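You operate a simulated robot arm through the tools that you are given. There is no shell and no other tool. Be economical: measure what you need, move in short steps, check, and stop when the job is done.

You are at the controls of a simulated robot arm. One attempt, no reset.

JOB
Pack the missing soup, press DONE and send the small tote off.
Fine: scan it; the screen's second line names it; down the rollers: hold the blue button till the small tote has passed the yellow plate.

The check looks at the end state, three seconds after you hand in, the way a careful person would. Anything else that was tipped, shoved, dropped, spilled or broken makes it a failure.

ROBOT AND FRAMES
A 7-joint arm with a two-finger parallel gripper, fixed in place. Base frame: the origin is at the foot of the arm, x ahead of it, y to its left, z up. Lengths are in mm, angles in degrees, forces in N, time in s.
Its first joint turns from -66.0 to 66.0 degrees. Payload 1.57 kg.
Tool frame: the origin (TCP) lies between the finger pads and is the grasp point; the fingertips stand 30 mm ahead of it; z points along the fingers, y is the line along which they close. The gripper opens to 110 mm. The fingers are 24 mm wide and 12 mm thick; the gripper's body (48 by 112 mm) begins 78 mm behind the TCP.
Orientation is that of the tool frame in the base frame, as [roll, pitch, yaw] about the fixed x, y, z axes, in that order (R = Rz(yaw) Ry(pitch) Rx(roll)). With the fingers straight down and closing along the base's y, the tool's x points along the base's -x, its y along +y and its z along -z.

CONTROLS
- The arm moves only by the tool send_rows. Its argument "rows" is a list of rows, each an object of numbers (a shift or turn left out is 0, a gripper value left out holds the last): "x", "y", "z": the shift along the tool's x, y, z in mm; "wx", "wy", "wz": the turn, a rotation vector about the tool's x, y, z in degrees. In form: [{"x": .., "y": .., "z": .., "wx": .., "wy": .., "wz": ..}, ...]. A call has 1 to 12 rows; each row is the pose to reach, as a shift and turn from the pose commanded when the call began, along the tool's axes at that moment. "hand" is the opening in per cent of the stroke, from 0 (shut) to 100 (fully open), set as the call begins (left out, the last holds). A row lasts 0.2 s, in which the tool goes at most 50 mm and 8.6 degrees; a call with a longer step from one row to the next is refused whole, and so is a gripper value outside its range. Where a pose cannot be reached the arm comes as near as it can. A force on the tool above 90 N (or 10 N above the force at the start of the call, whichever is more), or a blocked arm, ends the call early, and 0.2 s more pass. The fingers move at their own pace (about 108 mm/s each) and stop on an object; they squeeze with about 25 N. The grip force told is the motor's: it shows also when the fingers shut on nothing. Time passes only in rows, and 0.2 s behind the last, so rows that repeat a pose let the fingers close. It gives the time, the measured TCP pose, the force on the tool (base axes), the opening and the grip force at its end, in the units of the frame above (readings bear some noise).
- Cameras (640 x 400 px; columns grow to the right, rows downward): "scene" is fixed at [147.6, -389.3, 1386]; the picture's right is [0.89, -0.46, 0.00], its down [-0.33, -0.64, -0.70] and it looks along [0.32, 0.62, -0.72] (base axes); focal length 214 px, centre (320, 200). "wrist" rides on the gripper at [-36, 0, -80] in the tool frame; the picture's right is [0.00, -1.00, 0.00], its down [0.97, 0.00, -0.24] and it looks along [0.24, 0.00, 0.97] (tool axes); focal length 218 px, centre (320, 200).
- capture(camera): a new picture of that camera. The clock stands still meanwhile.
- probe_pixels(camera, pixels): for up to 12 pixels [column, row] of the newest picture of that camera ("zoom" is the newest enlarged one), the place [x, y, z] in the base frame of the surface seen there, good to about 2 mm. The clock stands still meanwhile.
- close_up(camera, box): a new picture of the part [left, top, right, bottom] of that camera's present view, enlarged. The clock stands still meanwhile.
- job_done(): hands the job in; it is judged then, once.

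Keep the steps short. Do not move on a guess: measure, check each grasp and each placing, and mend mistakes. In all there are 80 turns and 34 pictures (those below and enlarged ones count). Leave the gripper open and the arm clear of the work at the hand-in unless told otherwise, and finish with a single line.

The tools are called after "Call:" by a JSON object that holds its "name" and its "arguments". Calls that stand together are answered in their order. send_rows: Moves the arm, as the interface text tells. Its arguments: {"type":"object","properties":{"rows":{"type":"array","items":{"type":"object","properties":{"x":{"type":"number"},"y":{"type":"number"},"z":{"type":"number"},"wx":{"type":"number"},"wy":{"type":"number"},"wz":{"type":"number"}}}},"hand":{"type":"number"}},"required":["rows"]} The other tools are called the same way: capture (camera) takes a picture; probe_pixels (camera, pixels) gives the place of the surface under pixels of a picture; close_up (camera, box) takes an enlarged picture of a part of a camera's view; job_done () hands the job in.

At the start:

```text
clock: 0.0
eef_pos: [389.2, 45.0, 1249.3]
tool_rot: [-180.0, 0.0, -179.9]
ft_force: [0.2, -0.5, 0.3]
gripper_width: 110.1
grasp_force: 0.1
```

scene: 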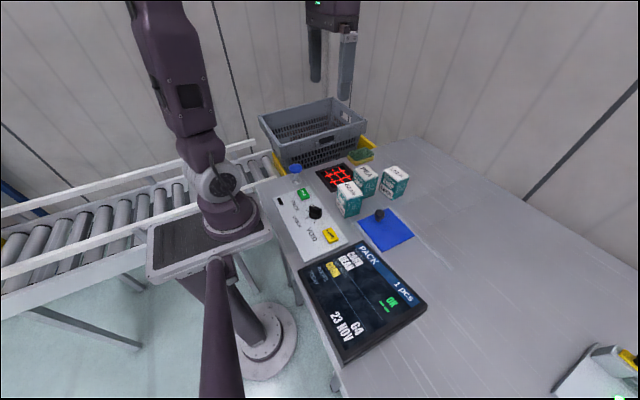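
wrist: 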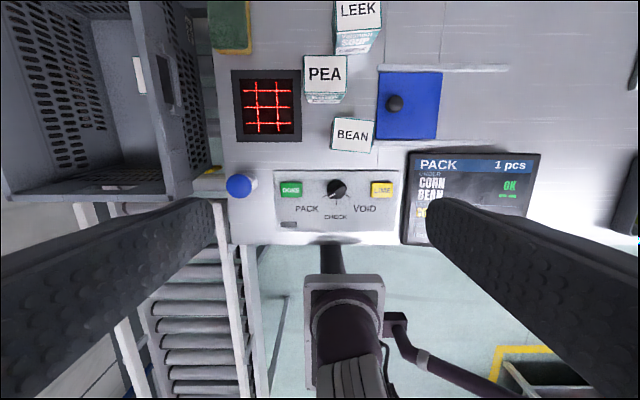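

I see three soup cartons (LEEK, PEA, BEAN), a scanner, a panel with DONE, a knob, LINE and a blue button, a screen and a tote. I'll enlarge the screen and the panel area to read them.

Call:
{"name": "close_up", "arguments": {"camera": "scene", "box": [290, 230, 440, 370]}}

Call:
{"name": "close_up", "arguments": {"camera": "wrist", "box": [200, 0, 560, 250]}}

Call:
{"name": "close_up", "arguments": {"camera": "scene", "box": [240, 80, 440, 250]}}

```text
2.86 times, centred on (365, 300) of scene
```

zoom: 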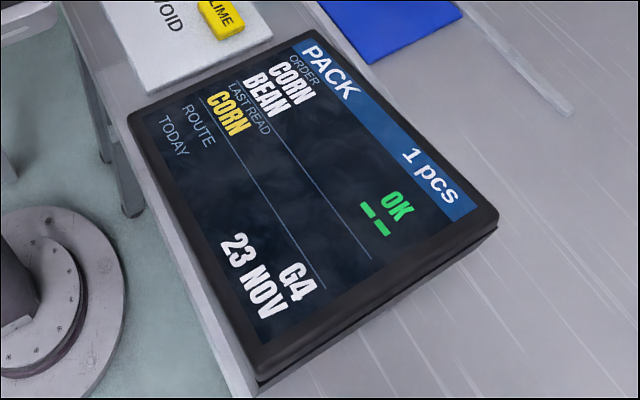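

```text
1.60 times, centred on (380, 125) of wrist
```

zoom: 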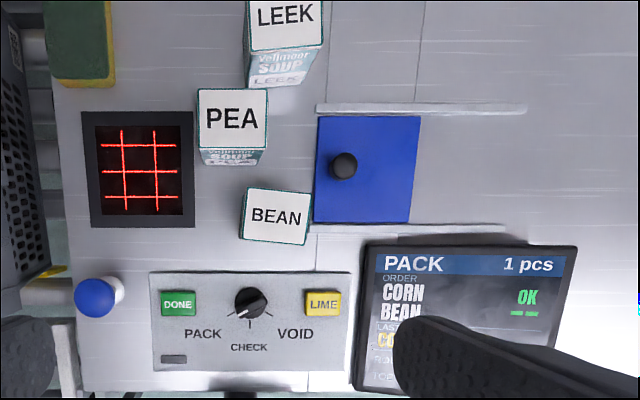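

```text
2.35 times, centred on (340, 165) of scene
```

zoom: 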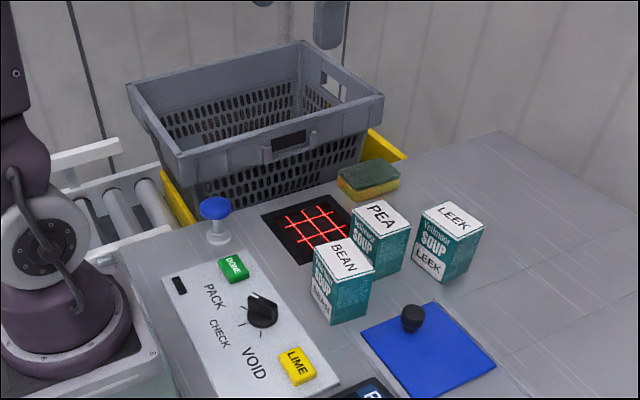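

The order says CORN (OK) and BEAN (not yet), so BEAN is missing. Now I'll measure the carton, scanner, buttons, tote and the other pieces in both views.

Call:
{"name": "capture", "arguments": {"camera": "wrist"}}

Call:
{"name": "probe_pixels", "arguments": {"camera": "wrist", "pixels": [[337, 118], [374, 122], [370, 153], [332, 148], [235, 70], [301, 140], [239, 186], [291, 190], [337, 188], [325, 75], [350, 10], [395, 104]]}}

Call:
{"name": "probe_pixels", "arguments": {"camera": "scene", "pixels": [[260, 119], [332, 99], [365, 124], [276, 149], [285, 125], [330, 120], [310, 130], [295, 168], [367, 146], [350, 186], [366, 155], [250, 150]]}}

```text
28 pictures are left
```

wrist: 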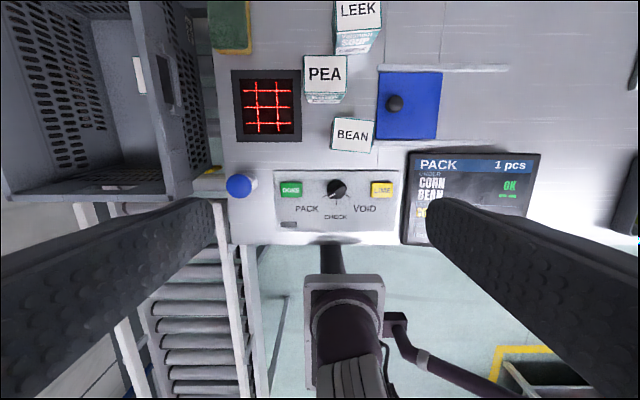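

```text
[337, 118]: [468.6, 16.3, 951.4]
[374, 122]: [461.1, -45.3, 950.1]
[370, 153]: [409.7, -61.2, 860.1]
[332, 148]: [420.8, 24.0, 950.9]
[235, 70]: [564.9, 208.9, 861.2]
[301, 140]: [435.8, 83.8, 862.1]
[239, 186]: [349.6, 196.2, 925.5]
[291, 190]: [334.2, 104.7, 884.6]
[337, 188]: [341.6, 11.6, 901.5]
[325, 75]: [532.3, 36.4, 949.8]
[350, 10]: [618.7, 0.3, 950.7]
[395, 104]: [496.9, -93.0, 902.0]
```

```text
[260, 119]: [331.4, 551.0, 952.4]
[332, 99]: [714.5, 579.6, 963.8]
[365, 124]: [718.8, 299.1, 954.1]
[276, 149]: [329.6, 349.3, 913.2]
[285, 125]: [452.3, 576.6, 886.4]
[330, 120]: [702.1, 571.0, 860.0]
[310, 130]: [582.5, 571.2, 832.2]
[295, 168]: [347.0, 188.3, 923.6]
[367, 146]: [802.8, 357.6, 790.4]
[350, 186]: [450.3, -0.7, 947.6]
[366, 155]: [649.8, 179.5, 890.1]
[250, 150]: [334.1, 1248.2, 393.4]
```

The table here is at z≈861 and the BEAN top at z≈950. I'll move the wrist camera 200 mm to +y so I can look into the tote and along the rollers.

Call:
{"name": "send_rows", "arguments": {"rows": [{"y": 40}, {"y": 80}, {"y": 120}, {"y": 160}, {"y": 200}, {"y": 200}]}}

Call:
{"name": "capture", "arguments": {"camera": "wrist"}}

Call:
{"name": "capture", "arguments": {"camera": "scene"}}

```text
clock: 1.4
eef_pos: [389.1, 243.7, 1250.8]
tool_rot: [-180.0, 0.0, -180.0]
ft_force: [0.3, -0.4, -0.7]
gripper_width: 110.0
grasp_force: 0.1
```

```text
27 pictures are left
```

wrist: 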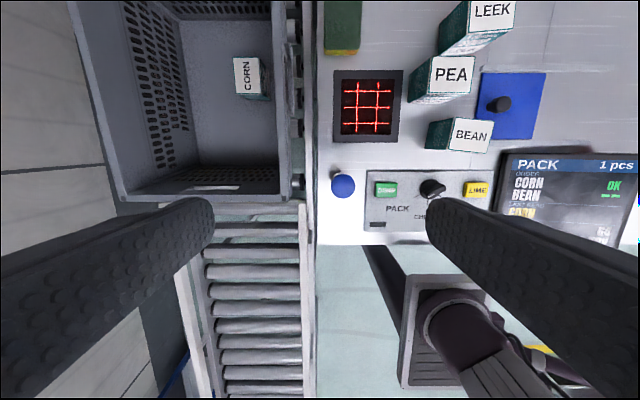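

```text
26 pictures are left
```

scene: 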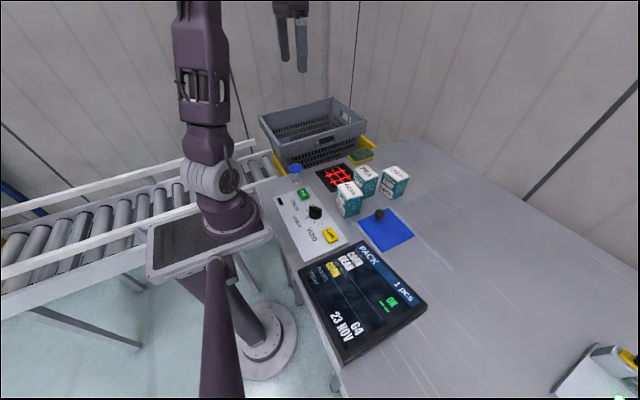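

CORN is already in the tote and the rollers run towards -x. Next I'll probe the tote interior, the rollers, the yellow item at the scene's left edge and the BEAN top corners.

Call:
{"name": "probe_pixels", "arguments": {"camera": "wrist", "pixels": [[246, 76], [210, 120], [250, 130], [215, 60], [283, 150], [270, 170], [457, 118], [493, 122], [487, 152], [451, 148], [367, 105], [342, 186]]}}

Call:
{"name": "probe_pixels", "arguments": {"camera": "scene", "pixels": [[10, 250], [40, 240], [160, 200], [175, 190], [272, 160], [372, 142], [4, 245], [337, 178], [350, 210], [314, 212], [303, 194], [330, 236]]}}

Call:
{"name": "close_up", "arguments": {"camera": "scene", "box": [0, 150, 160, 300]}}

Call:
{"name": "close_up", "arguments": {"camera": "wrist", "box": [310, 50, 510, 240]}}

```text
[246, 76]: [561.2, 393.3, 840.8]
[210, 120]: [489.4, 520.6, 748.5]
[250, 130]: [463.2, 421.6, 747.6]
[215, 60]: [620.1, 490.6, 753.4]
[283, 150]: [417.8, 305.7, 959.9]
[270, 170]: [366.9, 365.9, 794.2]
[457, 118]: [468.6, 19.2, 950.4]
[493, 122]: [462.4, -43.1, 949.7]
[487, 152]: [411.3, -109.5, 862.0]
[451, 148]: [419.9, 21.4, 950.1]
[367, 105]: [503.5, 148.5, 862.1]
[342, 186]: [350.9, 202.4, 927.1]
```

```text
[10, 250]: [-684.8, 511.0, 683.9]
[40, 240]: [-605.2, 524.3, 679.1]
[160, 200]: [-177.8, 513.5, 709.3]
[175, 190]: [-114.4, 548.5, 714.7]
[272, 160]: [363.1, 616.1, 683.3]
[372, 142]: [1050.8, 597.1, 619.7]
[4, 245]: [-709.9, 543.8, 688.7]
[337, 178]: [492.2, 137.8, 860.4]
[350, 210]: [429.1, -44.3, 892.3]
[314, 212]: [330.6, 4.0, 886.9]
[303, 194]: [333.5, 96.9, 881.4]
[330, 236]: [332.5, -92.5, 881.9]
```

```text
2.67 times, centred on (80, 225) of scene
```

zoom: 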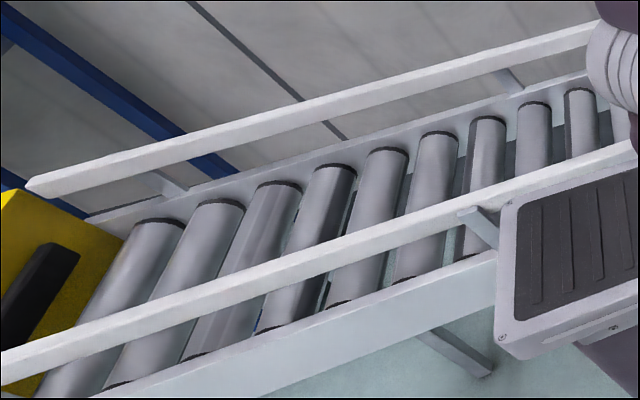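

```text
2.11 times, centred on (410, 145) of wrist
```

zoom: 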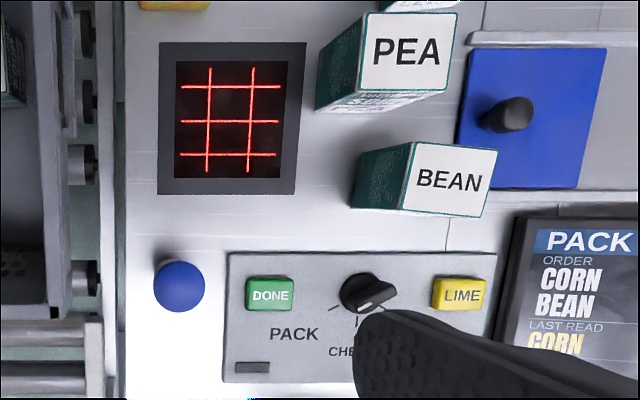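

The yellow plate is at x≈-690 at the end of the rollers. Before grasping, I'll enlarge the BEAN sides to find the barcode, and the knob to read where it points.

Call:
{"name": "close_up", "arguments": {"camera": "wrist", "box": [400, 50, 500, 212]}}

Call:
{"name": "close_up", "arguments": {"camera": "scene", "box": [290, 160, 370, 250]}}

```text
2.47 times, centred on (450, 131) of wrist
```

zoom: 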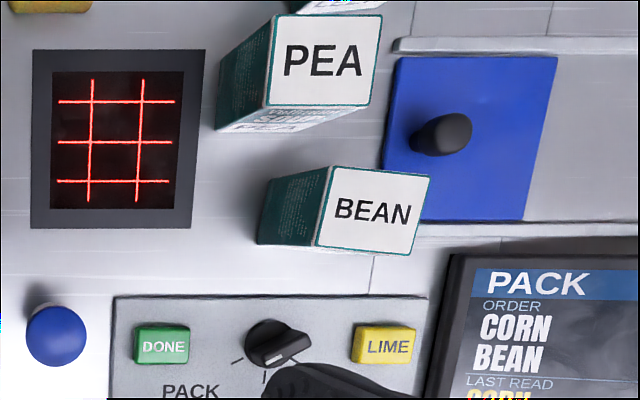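

```text
4.44 times, centred on (330, 205) of scene
```

zoom: 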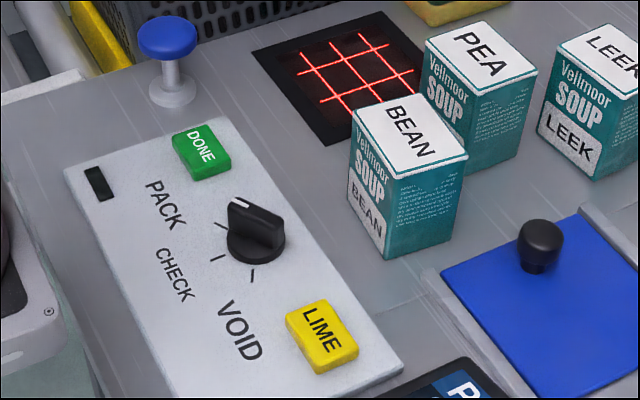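

BEAN's top measures about 69 × 52 mm, centred at (441.5, -10) and turned about -5°, and the carton is 90 mm tall. No barcode shows on the three sides I can see, so it must be on the back or the bottom. I'll go above it at z=1050, turned 5° to match.

Call:
{"name": "send_rows", "arguments": {"rows": [{"x": -7, "y": -40, "z": 0, "wz": 1}, {"x": -14, "y": -80, "z": 10, "wz": 2}, {"x": -21, "y": -115, "z": 35, "wz": 3}, {"x": -28, "y": -150, "z": 65, "wz": 4}, {"x": -36, "y": -185, "z": 95, "wz": 5}, {"x": -44, "y": -215, "z": 130, "wz": 5}, {"x": -50, "y": -240, "z": 165, "wz": 5}, {"x": -52.4, "y": -253.5, "z": 200, "wz": 5}, {"x": -52.4, "y": -253.5, "z": 200, "wz": 5}], "hand": 100}}

Call:
{"name": "capture", "arguments": {"camera": "wrist"}}

```text
clock: 3.4
eef_pos: [440.9, -11.0, 1049.2]
tool_rot: [-179.9, 0.0, 175.0]
ft_force: [-1.4, 0.2, -0.3]
gripper_width: 110.0
grasp_force: 0.0
```

```text
21 pictures are left
```

wrist: 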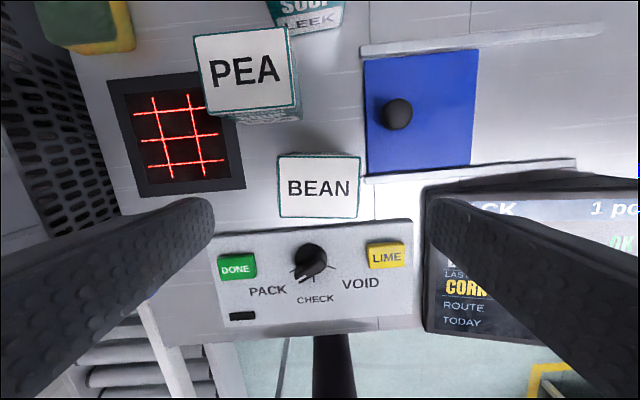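

BEAN sits squarely between the fingers, centre at about (319, 186), where the TCP projects to row 190. I'll go down 125 mm, shifting 3 mm forward.

Call:
{"name": "send_rows", "arguments": {"rows": [{"x": -3, "z": 30}, {"x": -3, "z": 60}, {"x": -3, "z": 90}, {"x": -3, "z": 110}, {"x": -3, "z": 125}, {"x": -3, "z": 125}]}}

Call:
{"name": "capture", "arguments": {"camera": "scene"}}

```text
clock: 4.8
eef_pos: [443.4, -9.6, 923.4]
tool_rot: [-180.0, 0.0, 175.0]
ft_force: [-0.1, -0.1, 0.6]
gripper_width: 110.1
grasp_force: 0.1
```

```text
20 pictures are left
```

scene: 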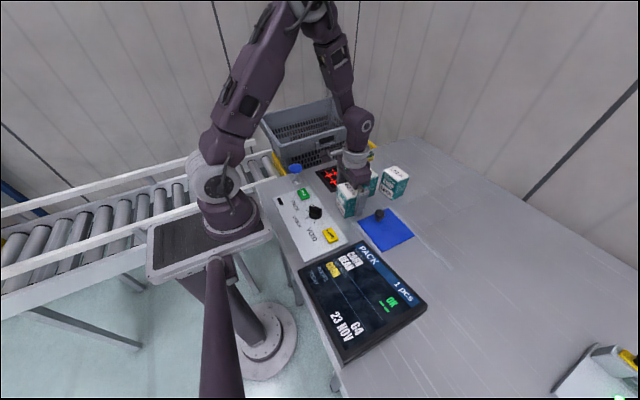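

The fingers straddle the carton without touching anything, so I'll close them and then lift a little.

Call:
{"name": "send_rows", "arguments": {"rows": [{"z": 0}, {"z": 0}, {"z": 0}, {"z": 0}], "hand": 0}}

Call:
{"name": "send_rows", "arguments": {"rows": [{"z": -20}, {"z": -50}, {"z": -90}, {"z": -120}, {"z": -120}]}}

Call:
{"name": "close_up", "arguments": {"camera": "scene", "box": [270, 90, 430, 230]}}

```text
clock: 5.8
eef_pos: [443.5, -8.5, 922.5]
tool_rot: [-179.9, 0.0, 175.1]
ft_force: [0.4, 0.0, -0.4]
gripper_width: 69.8
grasp_force: 25.4
```

```text
clock: 7.0
eef_pos: [443.0, -6.6, 1045.1]
tool_rot: [-180.0, 0.0, 175.0]
ft_force: [0.8, 0.1, -2.9]
gripper_width: 69.9
grasp_force: 24.3
```

```text
2.86 times, centred on (350, 160) of scene
```

zoom: 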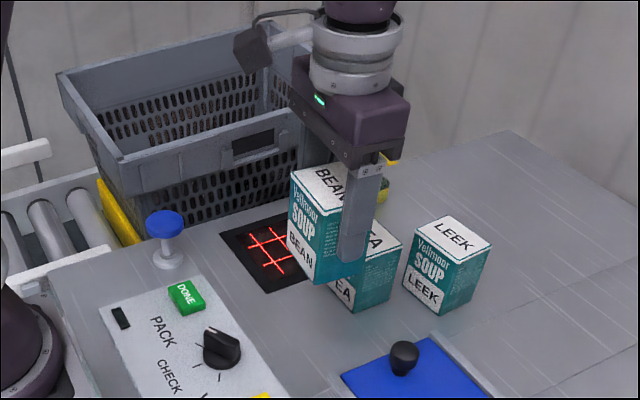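

BEAN is held with an opening of 69.9 mm and about 3 N of weight. I'll carry it over the scanner centre (503, 148) and squared up, then lower it to about 27 mm above the glass.

Call:
{"name": "send_rows", "arguments": {"rows": [{"x": -10, "y": 35, "wz": -1}, {"x": -20, "y": 75, "wz": -3}, {"x": -35, "y": 115, "wz": -5}, {"x": -46.3, "y": 159.6, "wz": -5}, {"x": -46.3, "y": 159.6, "z": 40, "wz": -5}, {"x": -46.3, "y": 159.6, "z": 75, "wz": -5}, {"x": -46.3, "y": 159.6, "z": 95, "wz": -5}, {"x": -46.3, "y": 159.6, "z": 95, "wz": -5}, {"x": -46.3, "y": 159.6, "z": 95, "wz": -5}]}}

Call:
{"name": "capture", "arguments": {"camera": "scene"}}

```text
clock: 9.0
eef_pos: [504.5, 145.6, 948.0]
tool_rot: [180.0, 0.0, 179.9]
ft_force: [-0.2, 0.5, -3.3]
gripper_width: 69.8
grasp_force: 24.8
```

```text
18 pictures are left
```

scene: 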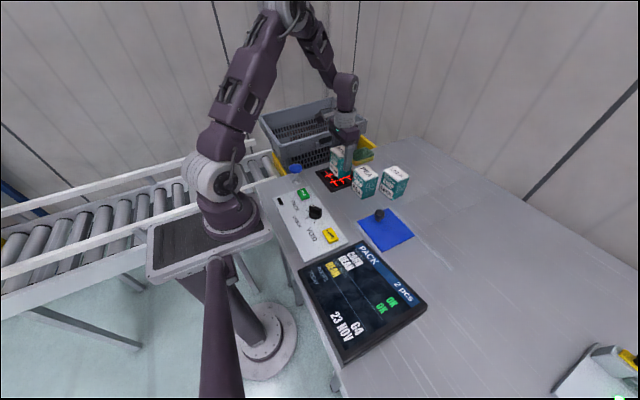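

The screen now shows 2 pcs with both lines OK. I'll lift straight up clear of the scanner and carry the carton over the free part of the tote at (470, 430).

Call:
{"name": "send_rows", "arguments": {"rows": [{"z": -45}, {"z": -90}, {"z": -132}, {"x": 6, "y": 40, "z": -135}, {"x": 12, "y": 85, "z": -135}, {"x": 18, "y": 130, "z": -135}, {"x": 24, "y": 175, "z": -135}, {"x": 30, "y": 215, "z": -135}, {"x": 34, "y": 255, "z": -135}, {"x": 34.5, "y": 284, "z": -135}, {"x": 34.5, "y": 284, "z": -135}]}}

Call:
{"name": "capture", "arguments": {"camera": "wrist"}}

Call:
{"name": "close_up", "arguments": {"camera": "scene", "box": [290, 230, 440, 370]}}

```text
clock: 11.4
eef_pos: [468.5, 419.9, 1083.6]
tool_rot: [180.0, 0.0, -179.9]
ft_force: [-0.1, 0.7, -3.0]
gripper_width: 69.6
grasp_force: 24.8
out of reach, approached as far as the arm can: row 10, 11
```

```text
17 pictures are left
```

wrist: 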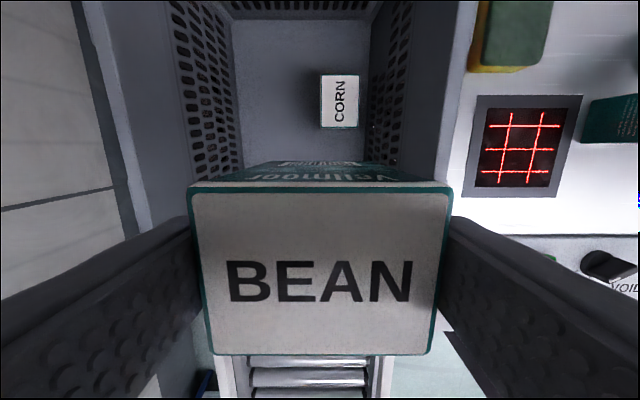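

```text
2.86 times, centred on (365, 300) of scene
```

zoom: 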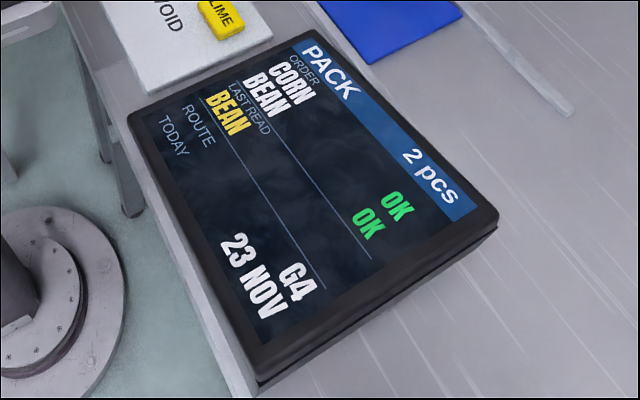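

The screen confirms LAST READ: BEAN, with both lines OK. CORN stands farther along at about (340, 100). I'll draw back 13 mm to x≈455 and lower in stages, checking the pose halfway.

Call:
{"name": "send_rows", "arguments": {"rows": [{"x": 13, "y": -5}, {"x": 13, "y": -5, "z": 40}, {"x": 13, "y": -5, "z": 80}, {"x": 13, "y": -5, "z": 120}, {"x": 13, "y": -5, "z": 120}]}}

Call:
{"name": "capture", "arguments": {"camera": "scene"}}

```text
clock: 12.6
eef_pos: [456.3, 413.4, 965.1]
tool_rot: [180.0, 0.0, 180.0]
ft_force: [0.0, -0.2, -2.3]
gripper_width: 69.8
grasp_force: 25.4
```

```text
15 pictures are left
```

scene: 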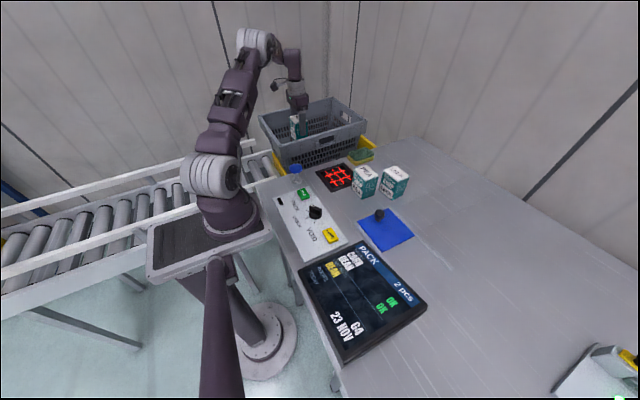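

It's clear inside the rim. I'll continue down to z≈815, where the carton bottom is about 5 mm above the tote floor, with small last steps.

Call:
{"name": "send_rows", "arguments": {"rows": [{"y": 12, "z": 35}, {"y": 12, "z": 70}, {"y": 12, "z": 105}, {"y": 12, "z": 130}, {"y": 12, "z": 145}, {"y": 12, "z": 150}, {"y": 12, "z": 150}]}}

Call:
{"name": "send_rows", "arguments": {"rows": [{"z": 2}, {"z": 3}, {"z": 4}, {"z": 4}]}}

```text
clock: 14.2
eef_pos: [456.8, 425.5, 813.9]
tool_rot: [-179.9, 0.0, 180.0]
ft_force: [-0.7, 0.1, -3.1]
gripper_width: 69.9
grasp_force: 24.5
```

```text
clock: 15.2
eef_pos: [456.6, 426.7, 810.9]
tool_rot: [180.0, -0.1, 180.0]
ft_force: [-0.9, 0.6, 3.4]
gripper_width: 69.8
grasp_force: 25.4
```

The force changed from -3.1 to +3.4 N, so the carton is resting on the floor. I'll open the fingers and then raise the arm straight up.

Call:
{"name": "send_rows", "arguments": {"rows": [{"z": 0}, {"z": 0}, {"z": 0}], "hand": 100}}

Call:
{"name": "send_rows", "arguments": {"rows": [{"z": -25}, {"z": -60}, {"z": -100}, {"z": -145}, {"z": -190}, {"z": -235}, {"z": -270}, {"z": -270}]}}

Call:
{"name": "capture", "arguments": {"camera": "wrist"}}

```text
clock: 16.0
eef_pos: [456.7, 426.1, 810.3]
tool_rot: [-179.9, 0.0, 180.0]
ft_force: [0.3, 0.0, 0.3]
gripper_width: 110.0
grasp_force: 0.0
```

```text
clock: 17.8
eef_pos: [455.2, 427.2, 1081.2]
tool_rot: [-180.0, 0.1, 180.0]
ft_force: [0.2, -0.8, -1.0]
gripper_width: 109.8
grasp_force: 0.1
```

```text
14 pictures are left
```

wrist: 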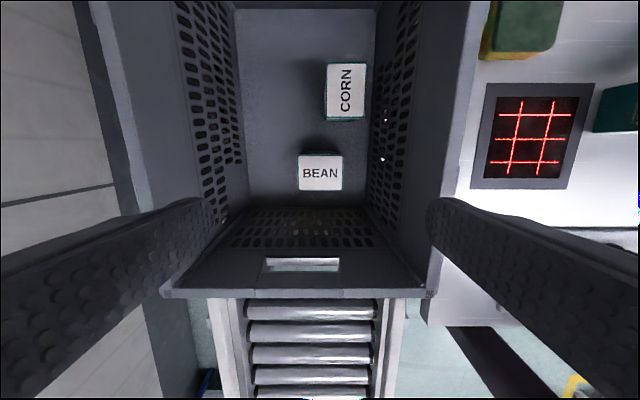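

BEAN stands upright in the tote beside CORN. I'll shut the fingers and move above DONE, near (334, 100, 884), then look.

Call:
{"name": "send_rows", "arguments": {"rows": [{"x": 10, "y": -35}, {"x": 25, "y": -75}, {"x": 40, "y": -118}, {"x": 55, "y": -160}, {"x": 70, "y": -202}, {"x": 85, "y": -244, "z": 10}, {"x": 100, "y": -280, "z": 25}, {"x": 115, "y": -310, "z": 40}, {"x": 121, "y": -327, "z": 55}, {"x": 121, "y": -327, "z": 55}], "hand": 0}}

Call:
{"name": "capture", "arguments": {"camera": "wrist"}}

```text
clock: 20.0
eef_pos: [332.7, 99.5, 1024.6]
tool_rot: [180.0, 0.0, -180.0]
ft_force: [-0.1, -0.1, 0.2]
gripper_width: 0.1
grasp_force: 21.2
```

```text
13 pictures are left
```

wrist: 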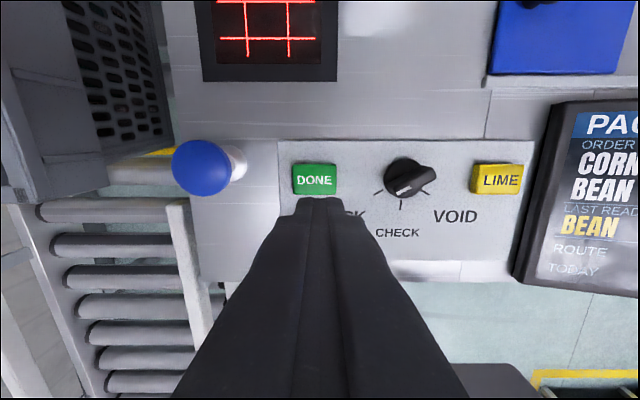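

Now I'll probe the centre and edges of DONE at (314, 180) and the blue button cap at (202, 167).

Call:
{"name": "probe_pixels", "arguments": {"camera": "wrist", "pixels": [[296, 167], [334, 167], [297, 190], [333, 190], [315, 172], [180, 167], [226, 167], [203, 145], [203, 190], [203, 167]]}}

```text
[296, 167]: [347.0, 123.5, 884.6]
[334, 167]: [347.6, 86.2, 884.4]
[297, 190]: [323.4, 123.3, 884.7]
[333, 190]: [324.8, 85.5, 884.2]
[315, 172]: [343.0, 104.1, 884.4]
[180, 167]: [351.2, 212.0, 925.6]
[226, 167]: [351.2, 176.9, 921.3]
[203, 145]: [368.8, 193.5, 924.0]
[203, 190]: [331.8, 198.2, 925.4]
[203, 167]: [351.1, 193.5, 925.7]
```

DONE's centre is (335.5, 104.5) with its top at z=884.5. I'll go down to just above it, then press in 2 mm steps.

Call:
{"name": "send_rows", "arguments": {"rows": [{"x": -2.5, "y": 5, "z": 35}, {"x": -2.5, "y": 5, "z": 75}, {"x": -2.5, "y": 5, "z": 100}, {"x": -2.5, "y": 5, "z": 106}, {"x": -2.5, "y": 5, "z": 106}]}}

Call:
{"name": "send_rows", "arguments": {"rows": [{"z": 2}, {"z": 4}, {"z": 6}, {"z": 8}, {"z": 8}]}}

Call:
{"name": "close_up", "arguments": {"camera": "scene", "box": [270, 160, 440, 370]}}

```text
clock: 21.2
eef_pos: [337.6, 104.7, 920.3]
tool_rot: [-180.0, 0.0, -179.9]
ft_force: [1.0, -0.7, -0.1]
gripper_width: 0.1
grasp_force: 21.3
```

```text
clock: 22.4
eef_pos: [337.3, 104.8, 911.6]
tool_rot: [180.0, 0.0, -179.9]
ft_force: [0.6, 0.8, 1.3]
gripper_width: 0.0
grasp_force: 21.0
```

```text
1.90 times, centred on (355, 265) of scene
```

zoom: 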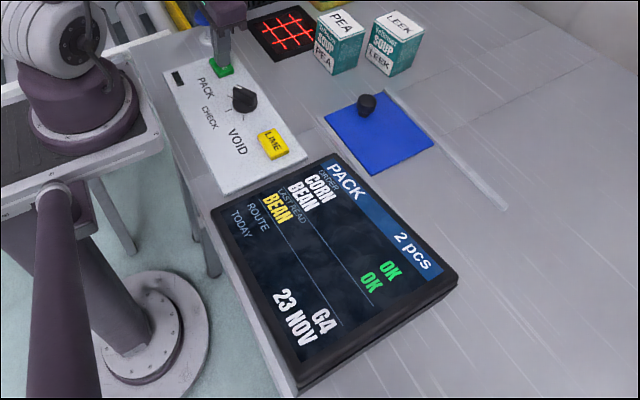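

The force is only about 1.3 N and the screen hasn't changed, so the press isn't complete. I'll go 3 mm deeper in 1 mm steps.

Call:
{"name": "send_rows", "arguments": {"rows": [{"z": 1}, {"z": 2}, {"z": 3}, {"z": 3}]}}

Call:
{"name": "close_up", "arguments": {"camera": "scene", "box": [270, 160, 440, 370]}}

```text
clock: 23.4
eef_pos: [337.6, 104.2, 909.3]
tool_rot: [179.9, 0.0, 179.9]
ft_force: [0.4, -2.1, 2.0]
gripper_width: 0.0
grasp_force: 21.0
```

```text
1.90 times, centred on (355, 265) of scene
```

zoom: 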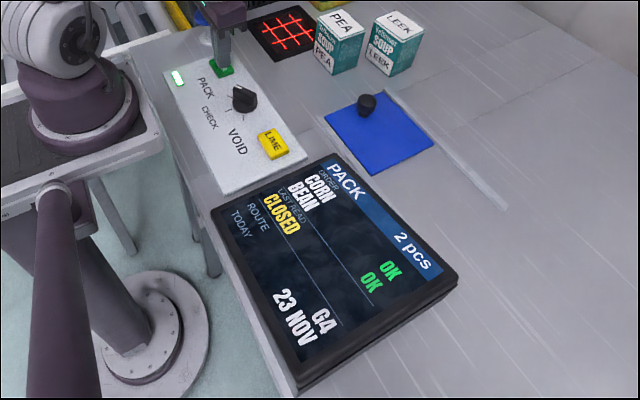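

The screen shows CLOSED and the panel lamp is lit. I'll rise and move over the blue button, cap centre (350.5, 194.5) with its top at z=926, stopping just above it.

Call:
{"name": "send_rows", "arguments": {"rows": [{"z": -30}, {"z": -75}, {"x": -7, "y": 45, "z": -80}, {"x": -13, "y": 90, "z": -80}, {"x": -13, "y": 90, "z": -80}, {"x": -13, "y": 90, "z": -55}, {"x": -13, "y": 90, "z": -52}, {"x": -13, "y": 90, "z": -52}]}}

Call:
{"name": "capture", "arguments": {"camera": "scene"}}

```text
clock: 25.2
eef_pos: [349.5, 194.8, 959.3]
tool_rot: [179.9, 0.1, 179.9]
ft_force: [0.1, 0.0, -0.3]
gripper_width: 0.1
grasp_force: 21.3
```

```text
10 pictures are left
```

scene: 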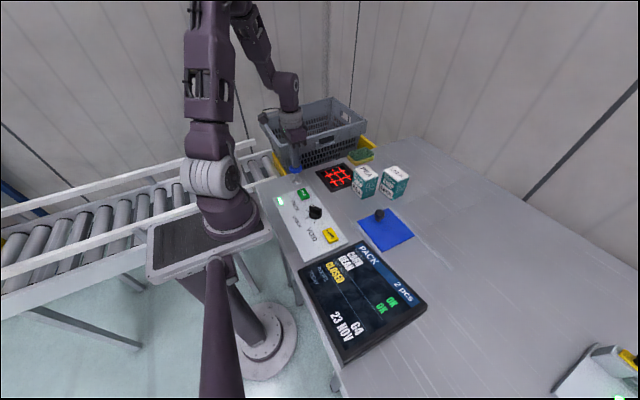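

The tip is about 3 mm above the cap and the tote's path beside the arm is clear. I'll press down in 2 mm steps.

Call:
{"name": "send_rows", "arguments": {"rows": [{"z": 3}, {"z": 5}, {"z": 7}, {"z": 9}, {"z": 11}, {"z": 12}, {"z": 12}]}}

Call:
{"name": "capture", "arguments": {"camera": "scene"}}

```text
clock: 26.8
eef_pos: [350.1, 195.1, 950.0]
tool_rot: [180.0, 0.0, -180.0]
ft_force: [-2.4, 0.3, 4.0]
gripper_width: 0.3
grasp_force: 21.5
```

```text
9 pictures are left
```

scene: 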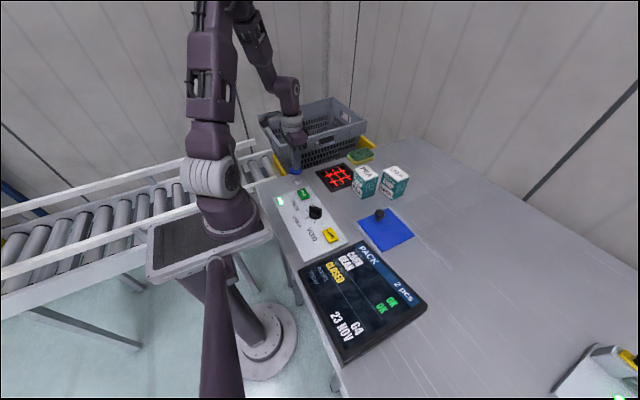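

The tip has pushed the cap about 6 mm with 4 N, but the tote hasn't moved. I'll go 5 mm deeper and hold briefly.

Call:
{"name": "send_rows", "arguments": {"rows": [{"z": 2}, {"z": 4}, {"z": 5}, {"z": 5}, {"z": 5}, {"z": 5}]}}

Call:
{"name": "capture", "arguments": {"camera": "scene"}}

```text
clock: 28.2
eef_pos: [350.8, 196.1, 944.2]
tool_rot: [179.9, 0.1, 180.0]
ft_force: [-1.9, 2.5, 4.1]
gripper_width: 0.0
grasp_force: 21.4
```

```text
8 pictures are left
```

scene: 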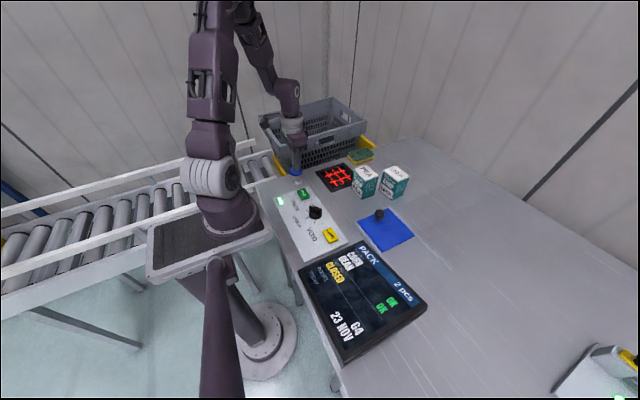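

The force is still a light 4 N at 12 mm of travel, so it's a long-stroke button. I'll push up to 10 mm more, gently, and watch the force.

Call:
{"name": "send_rows", "arguments": {"rows": [{"z": 2}, {"z": 4}, {"z": 6}, {"z": 8}, {"z": 10}, {"z": 10}, {"z": 10}]}}

Call:
{"name": "capture", "arguments": {"camera": "scene"}}

```text
clock: 29.8
eef_pos: [349.6, 194.7, 933.5]
tool_rot: [179.9, 0.1, -180.0]
ft_force: [3.3, -0.9, 6.2]
gripper_width: 0.1
grasp_force: 21.2
```

```text
7 pictures are left
```

scene: 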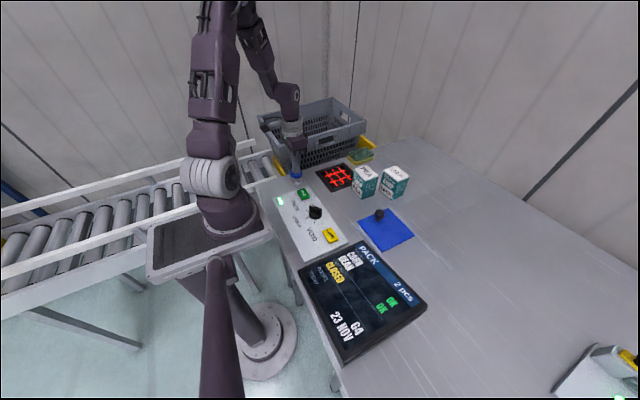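

I can't tell by eye whether the tote moved, so I'll probe its far-right rim corner, which was at x=718.8.

Call:
{"name": "probe_pixels", "arguments": {"camera": "scene", "pixels": [[365, 124], [363, 124], [332, 99], [260, 119], [292, 176], [360, 140]]}}

```text
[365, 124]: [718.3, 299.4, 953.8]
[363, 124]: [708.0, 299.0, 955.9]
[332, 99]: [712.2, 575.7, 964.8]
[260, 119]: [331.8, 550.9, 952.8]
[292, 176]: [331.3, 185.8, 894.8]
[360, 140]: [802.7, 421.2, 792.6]
```

The tote hasn't moved. I'll press on in 1–2 mm steps to the end of the stroke.

Call:
{"name": "send_rows", "arguments": {"rows": [{"z": 2}, {"z": 3}, {"z": 4}, {"z": 5}, {"z": 6}, {"z": 7}, {"z": 8}, {"z": 8}, {"z": 8}]}}

Call:
{"name": "close_up", "arguments": {"camera": "scene", "box": [200, 80, 400, 230]}}

```text
clock: 31.8
eef_pos: [351.1, 195.1, 925.7]
tool_rot: [179.9, 0.0, 179.9]
ft_force: [-4.4, 1.7, 7.9]
gripper_width: 0.1
grasp_force: 21.3
```

```text
2.67 times, centred on (300, 155) of scene
```

zoom: 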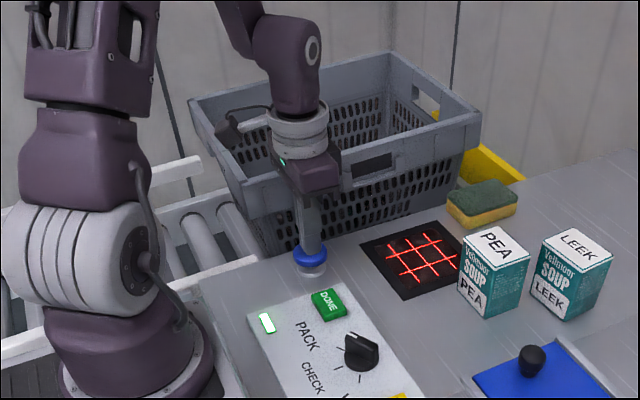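

The tote has started to move: its left corner went from column 259 to about 251. I'll keep holding and probe its right corner to work out the speed.

Call:
{"name": "probe_pixels", "arguments": {"camera": "zoom", "pixels": [[476, 115], [478, 118], [192, 101]]}}

Call:
{"name": "send_rows", "arguments": {"rows": [{"z": 0}, {"z": 0}, {"z": 0}, {"z": 0}]}}

Call:
{"name": "close_up", "arguments": {"camera": "scene", "box": [200, 80, 400, 230]}}

```text
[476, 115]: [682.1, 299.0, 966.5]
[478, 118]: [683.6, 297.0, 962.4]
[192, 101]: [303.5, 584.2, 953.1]
```

```text
clock: 32.8
eef_pos: [351.3, 195.1, 925.8]
tool_rot: [179.9, 0.0, -180.0]
ft_force: [-5.2, 1.2, 8.6]
gripper_width: 0.0
grasp_force: 21.4
```

```text
2.67 times, centred on (300, 155) of scene
```

zoom: 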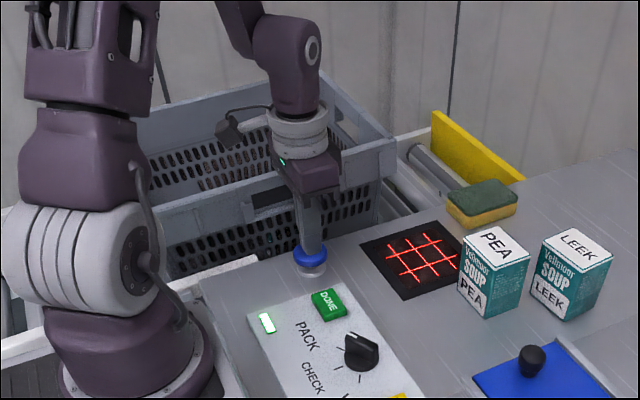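

It moves at about 200 mm/s. The clock is stopped, so I'll probe the tote's rear and take a full picture to settle which yellow plate is meant.

Call:
{"name": "probe_pixels", "arguments": {"camera": "zoom", "pixels": [[392, 150], [260, 72], [435, 125], [518, 172], [470, 150], [440, 170], [420, 210]]}}

Call:
{"name": "capture", "arguments": {"camera": "wrist"}}

```text
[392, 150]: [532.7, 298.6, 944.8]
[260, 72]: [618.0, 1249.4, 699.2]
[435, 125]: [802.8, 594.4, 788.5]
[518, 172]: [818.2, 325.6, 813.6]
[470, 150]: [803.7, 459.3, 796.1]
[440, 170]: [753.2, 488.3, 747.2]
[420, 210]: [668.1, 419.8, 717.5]
```

```text
4 pictures are left
```

wrist: 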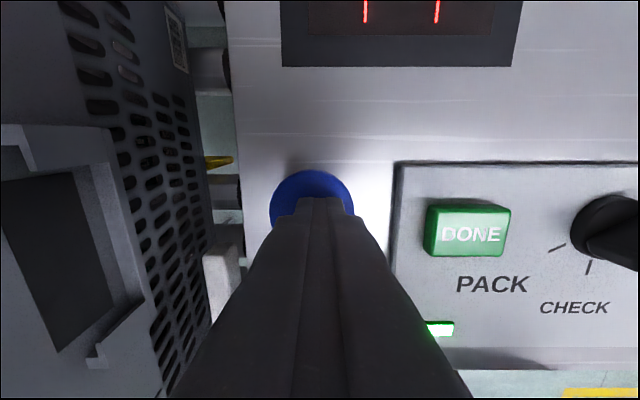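

There's a small yellow plate beside the rollers at (220, 162) in the wrist picture. The far yellow piece, with its black bumper, is the end stop. I'll probe the marker plate.

Call:
{"name": "probe_pixels", "arguments": {"camera": "wrist", "pixels": [[228, 160], [215, 160], [220, 165], [205, 70], [230, 120], [220, 270]]}}

```text
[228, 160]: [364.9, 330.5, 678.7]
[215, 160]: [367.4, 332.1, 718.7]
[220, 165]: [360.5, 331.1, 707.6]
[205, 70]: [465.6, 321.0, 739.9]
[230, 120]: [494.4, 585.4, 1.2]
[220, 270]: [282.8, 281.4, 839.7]
```

The yellow plate is a lowered stop blade across the rollers at x≈363, z≤719. The tote's rear is at x≈533 and moving at about 150 mm/s, so I'll hold 2 s more to bring it well past.

Call:
{"name": "send_rows", "arguments": {"rows": [{"z": 0}, {"z": 0}, {"z": 0}, {"z": 0}, {"z": 0}, {"z": 0}, {"z": 0}, {"z": 0}, {"z": 0}]}}

Call:
{"name": "capture", "arguments": {"camera": "scene"}}

```text
clock: 34.8
eef_pos: [350.4, 196.3, 925.1]
tool_rot: [-180.0, 0.0, 180.0]
ft_force: [-3.5, -0.5, 7.6]
gripper_width: 0.0
grasp_force: 21.3
```

```text
3 pictures are left
```

scene: 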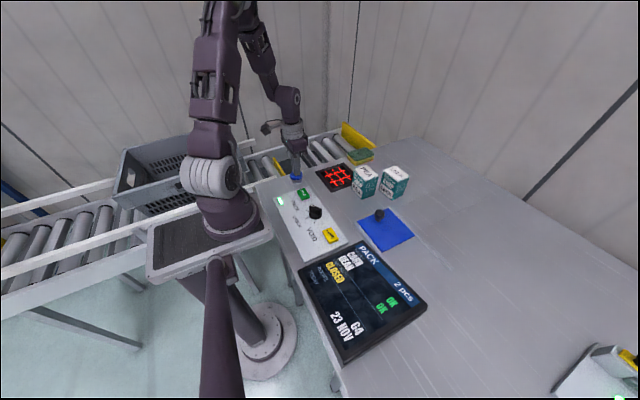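

The tote is now left of the blade at about (276, 165), with bare rollers between them. I'll probe to confirm the gap.

Call:
{"name": "probe_pixels", "arguments": {"camera": "scene", "pixels": [[121, 151], [276, 166], [265, 165], [255, 168], [246, 165], [240, 160], [245, 145], [236, 150]]}}

```text
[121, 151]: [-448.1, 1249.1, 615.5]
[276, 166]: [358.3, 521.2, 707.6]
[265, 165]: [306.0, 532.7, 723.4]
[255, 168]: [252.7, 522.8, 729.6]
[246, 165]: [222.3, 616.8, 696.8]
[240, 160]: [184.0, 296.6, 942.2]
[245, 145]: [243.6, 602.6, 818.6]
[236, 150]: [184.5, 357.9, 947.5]
```

The tote's rear is at x≈190 and the blade is at x≈358, so it's fully past. I'll release the button straight up, then open the gripper and retreat.

Call:
{"name": "send_rows", "arguments": {"rows": [{"z": -30}, {"z": -70}, {"z": -115}, {"z": -160}, {"z": -160}]}}

Call:
{"name": "send_rows", "arguments": {"rows": [{"y": -30, "z": -30}, {"y": -60, "z": -60}, {"y": -90, "z": -80}, {"y": -120, "z": -80}, {"y": -120, "z": -80}, {"y": -120, "z": -80}, {"y": -120, "z": -80}, {"y": -120, "z": -80}], "hand": 100}}

Call:
{"name": "capture", "arguments": {"camera": "scene"}}

```text
clock: 36.0
eef_pos: [350.1, 197.2, 1085.2]
tool_rot: [180.0, 0.0, 179.9]
ft_force: [0.1, -0.3, 0.3]
gripper_width: 0.3
grasp_force: 21.4
```

```text
clock: 37.8
eef_pos: [351.0, 77.5, 1166.3]
tool_rot: [-180.0, 0.0, -180.0]
ft_force: [0.1, 0.2, -1.6]
gripper_width: 109.9
grasp_force: 0.1
```

```text
2 pictures are left
```

scene: 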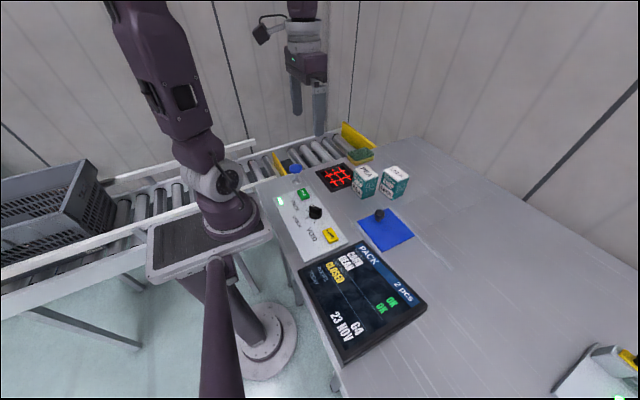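

The tote rolled on to the end of the line, the blade is back up, and the screen shows CLOSED with both items OK. PEA, LEEK and the sponge look undisturbed, the gripper is open and the arm is clear, so I'll hand in.

Call:
{"name": "job_done", "arguments": {}}

```text
The job is handed in.
```

BEAN was scanned and packed beside CORN, DONE was pressed (screen: CLOSED), and the small tote has passed the yellow plate and rolled to the end of the line; job handed in.
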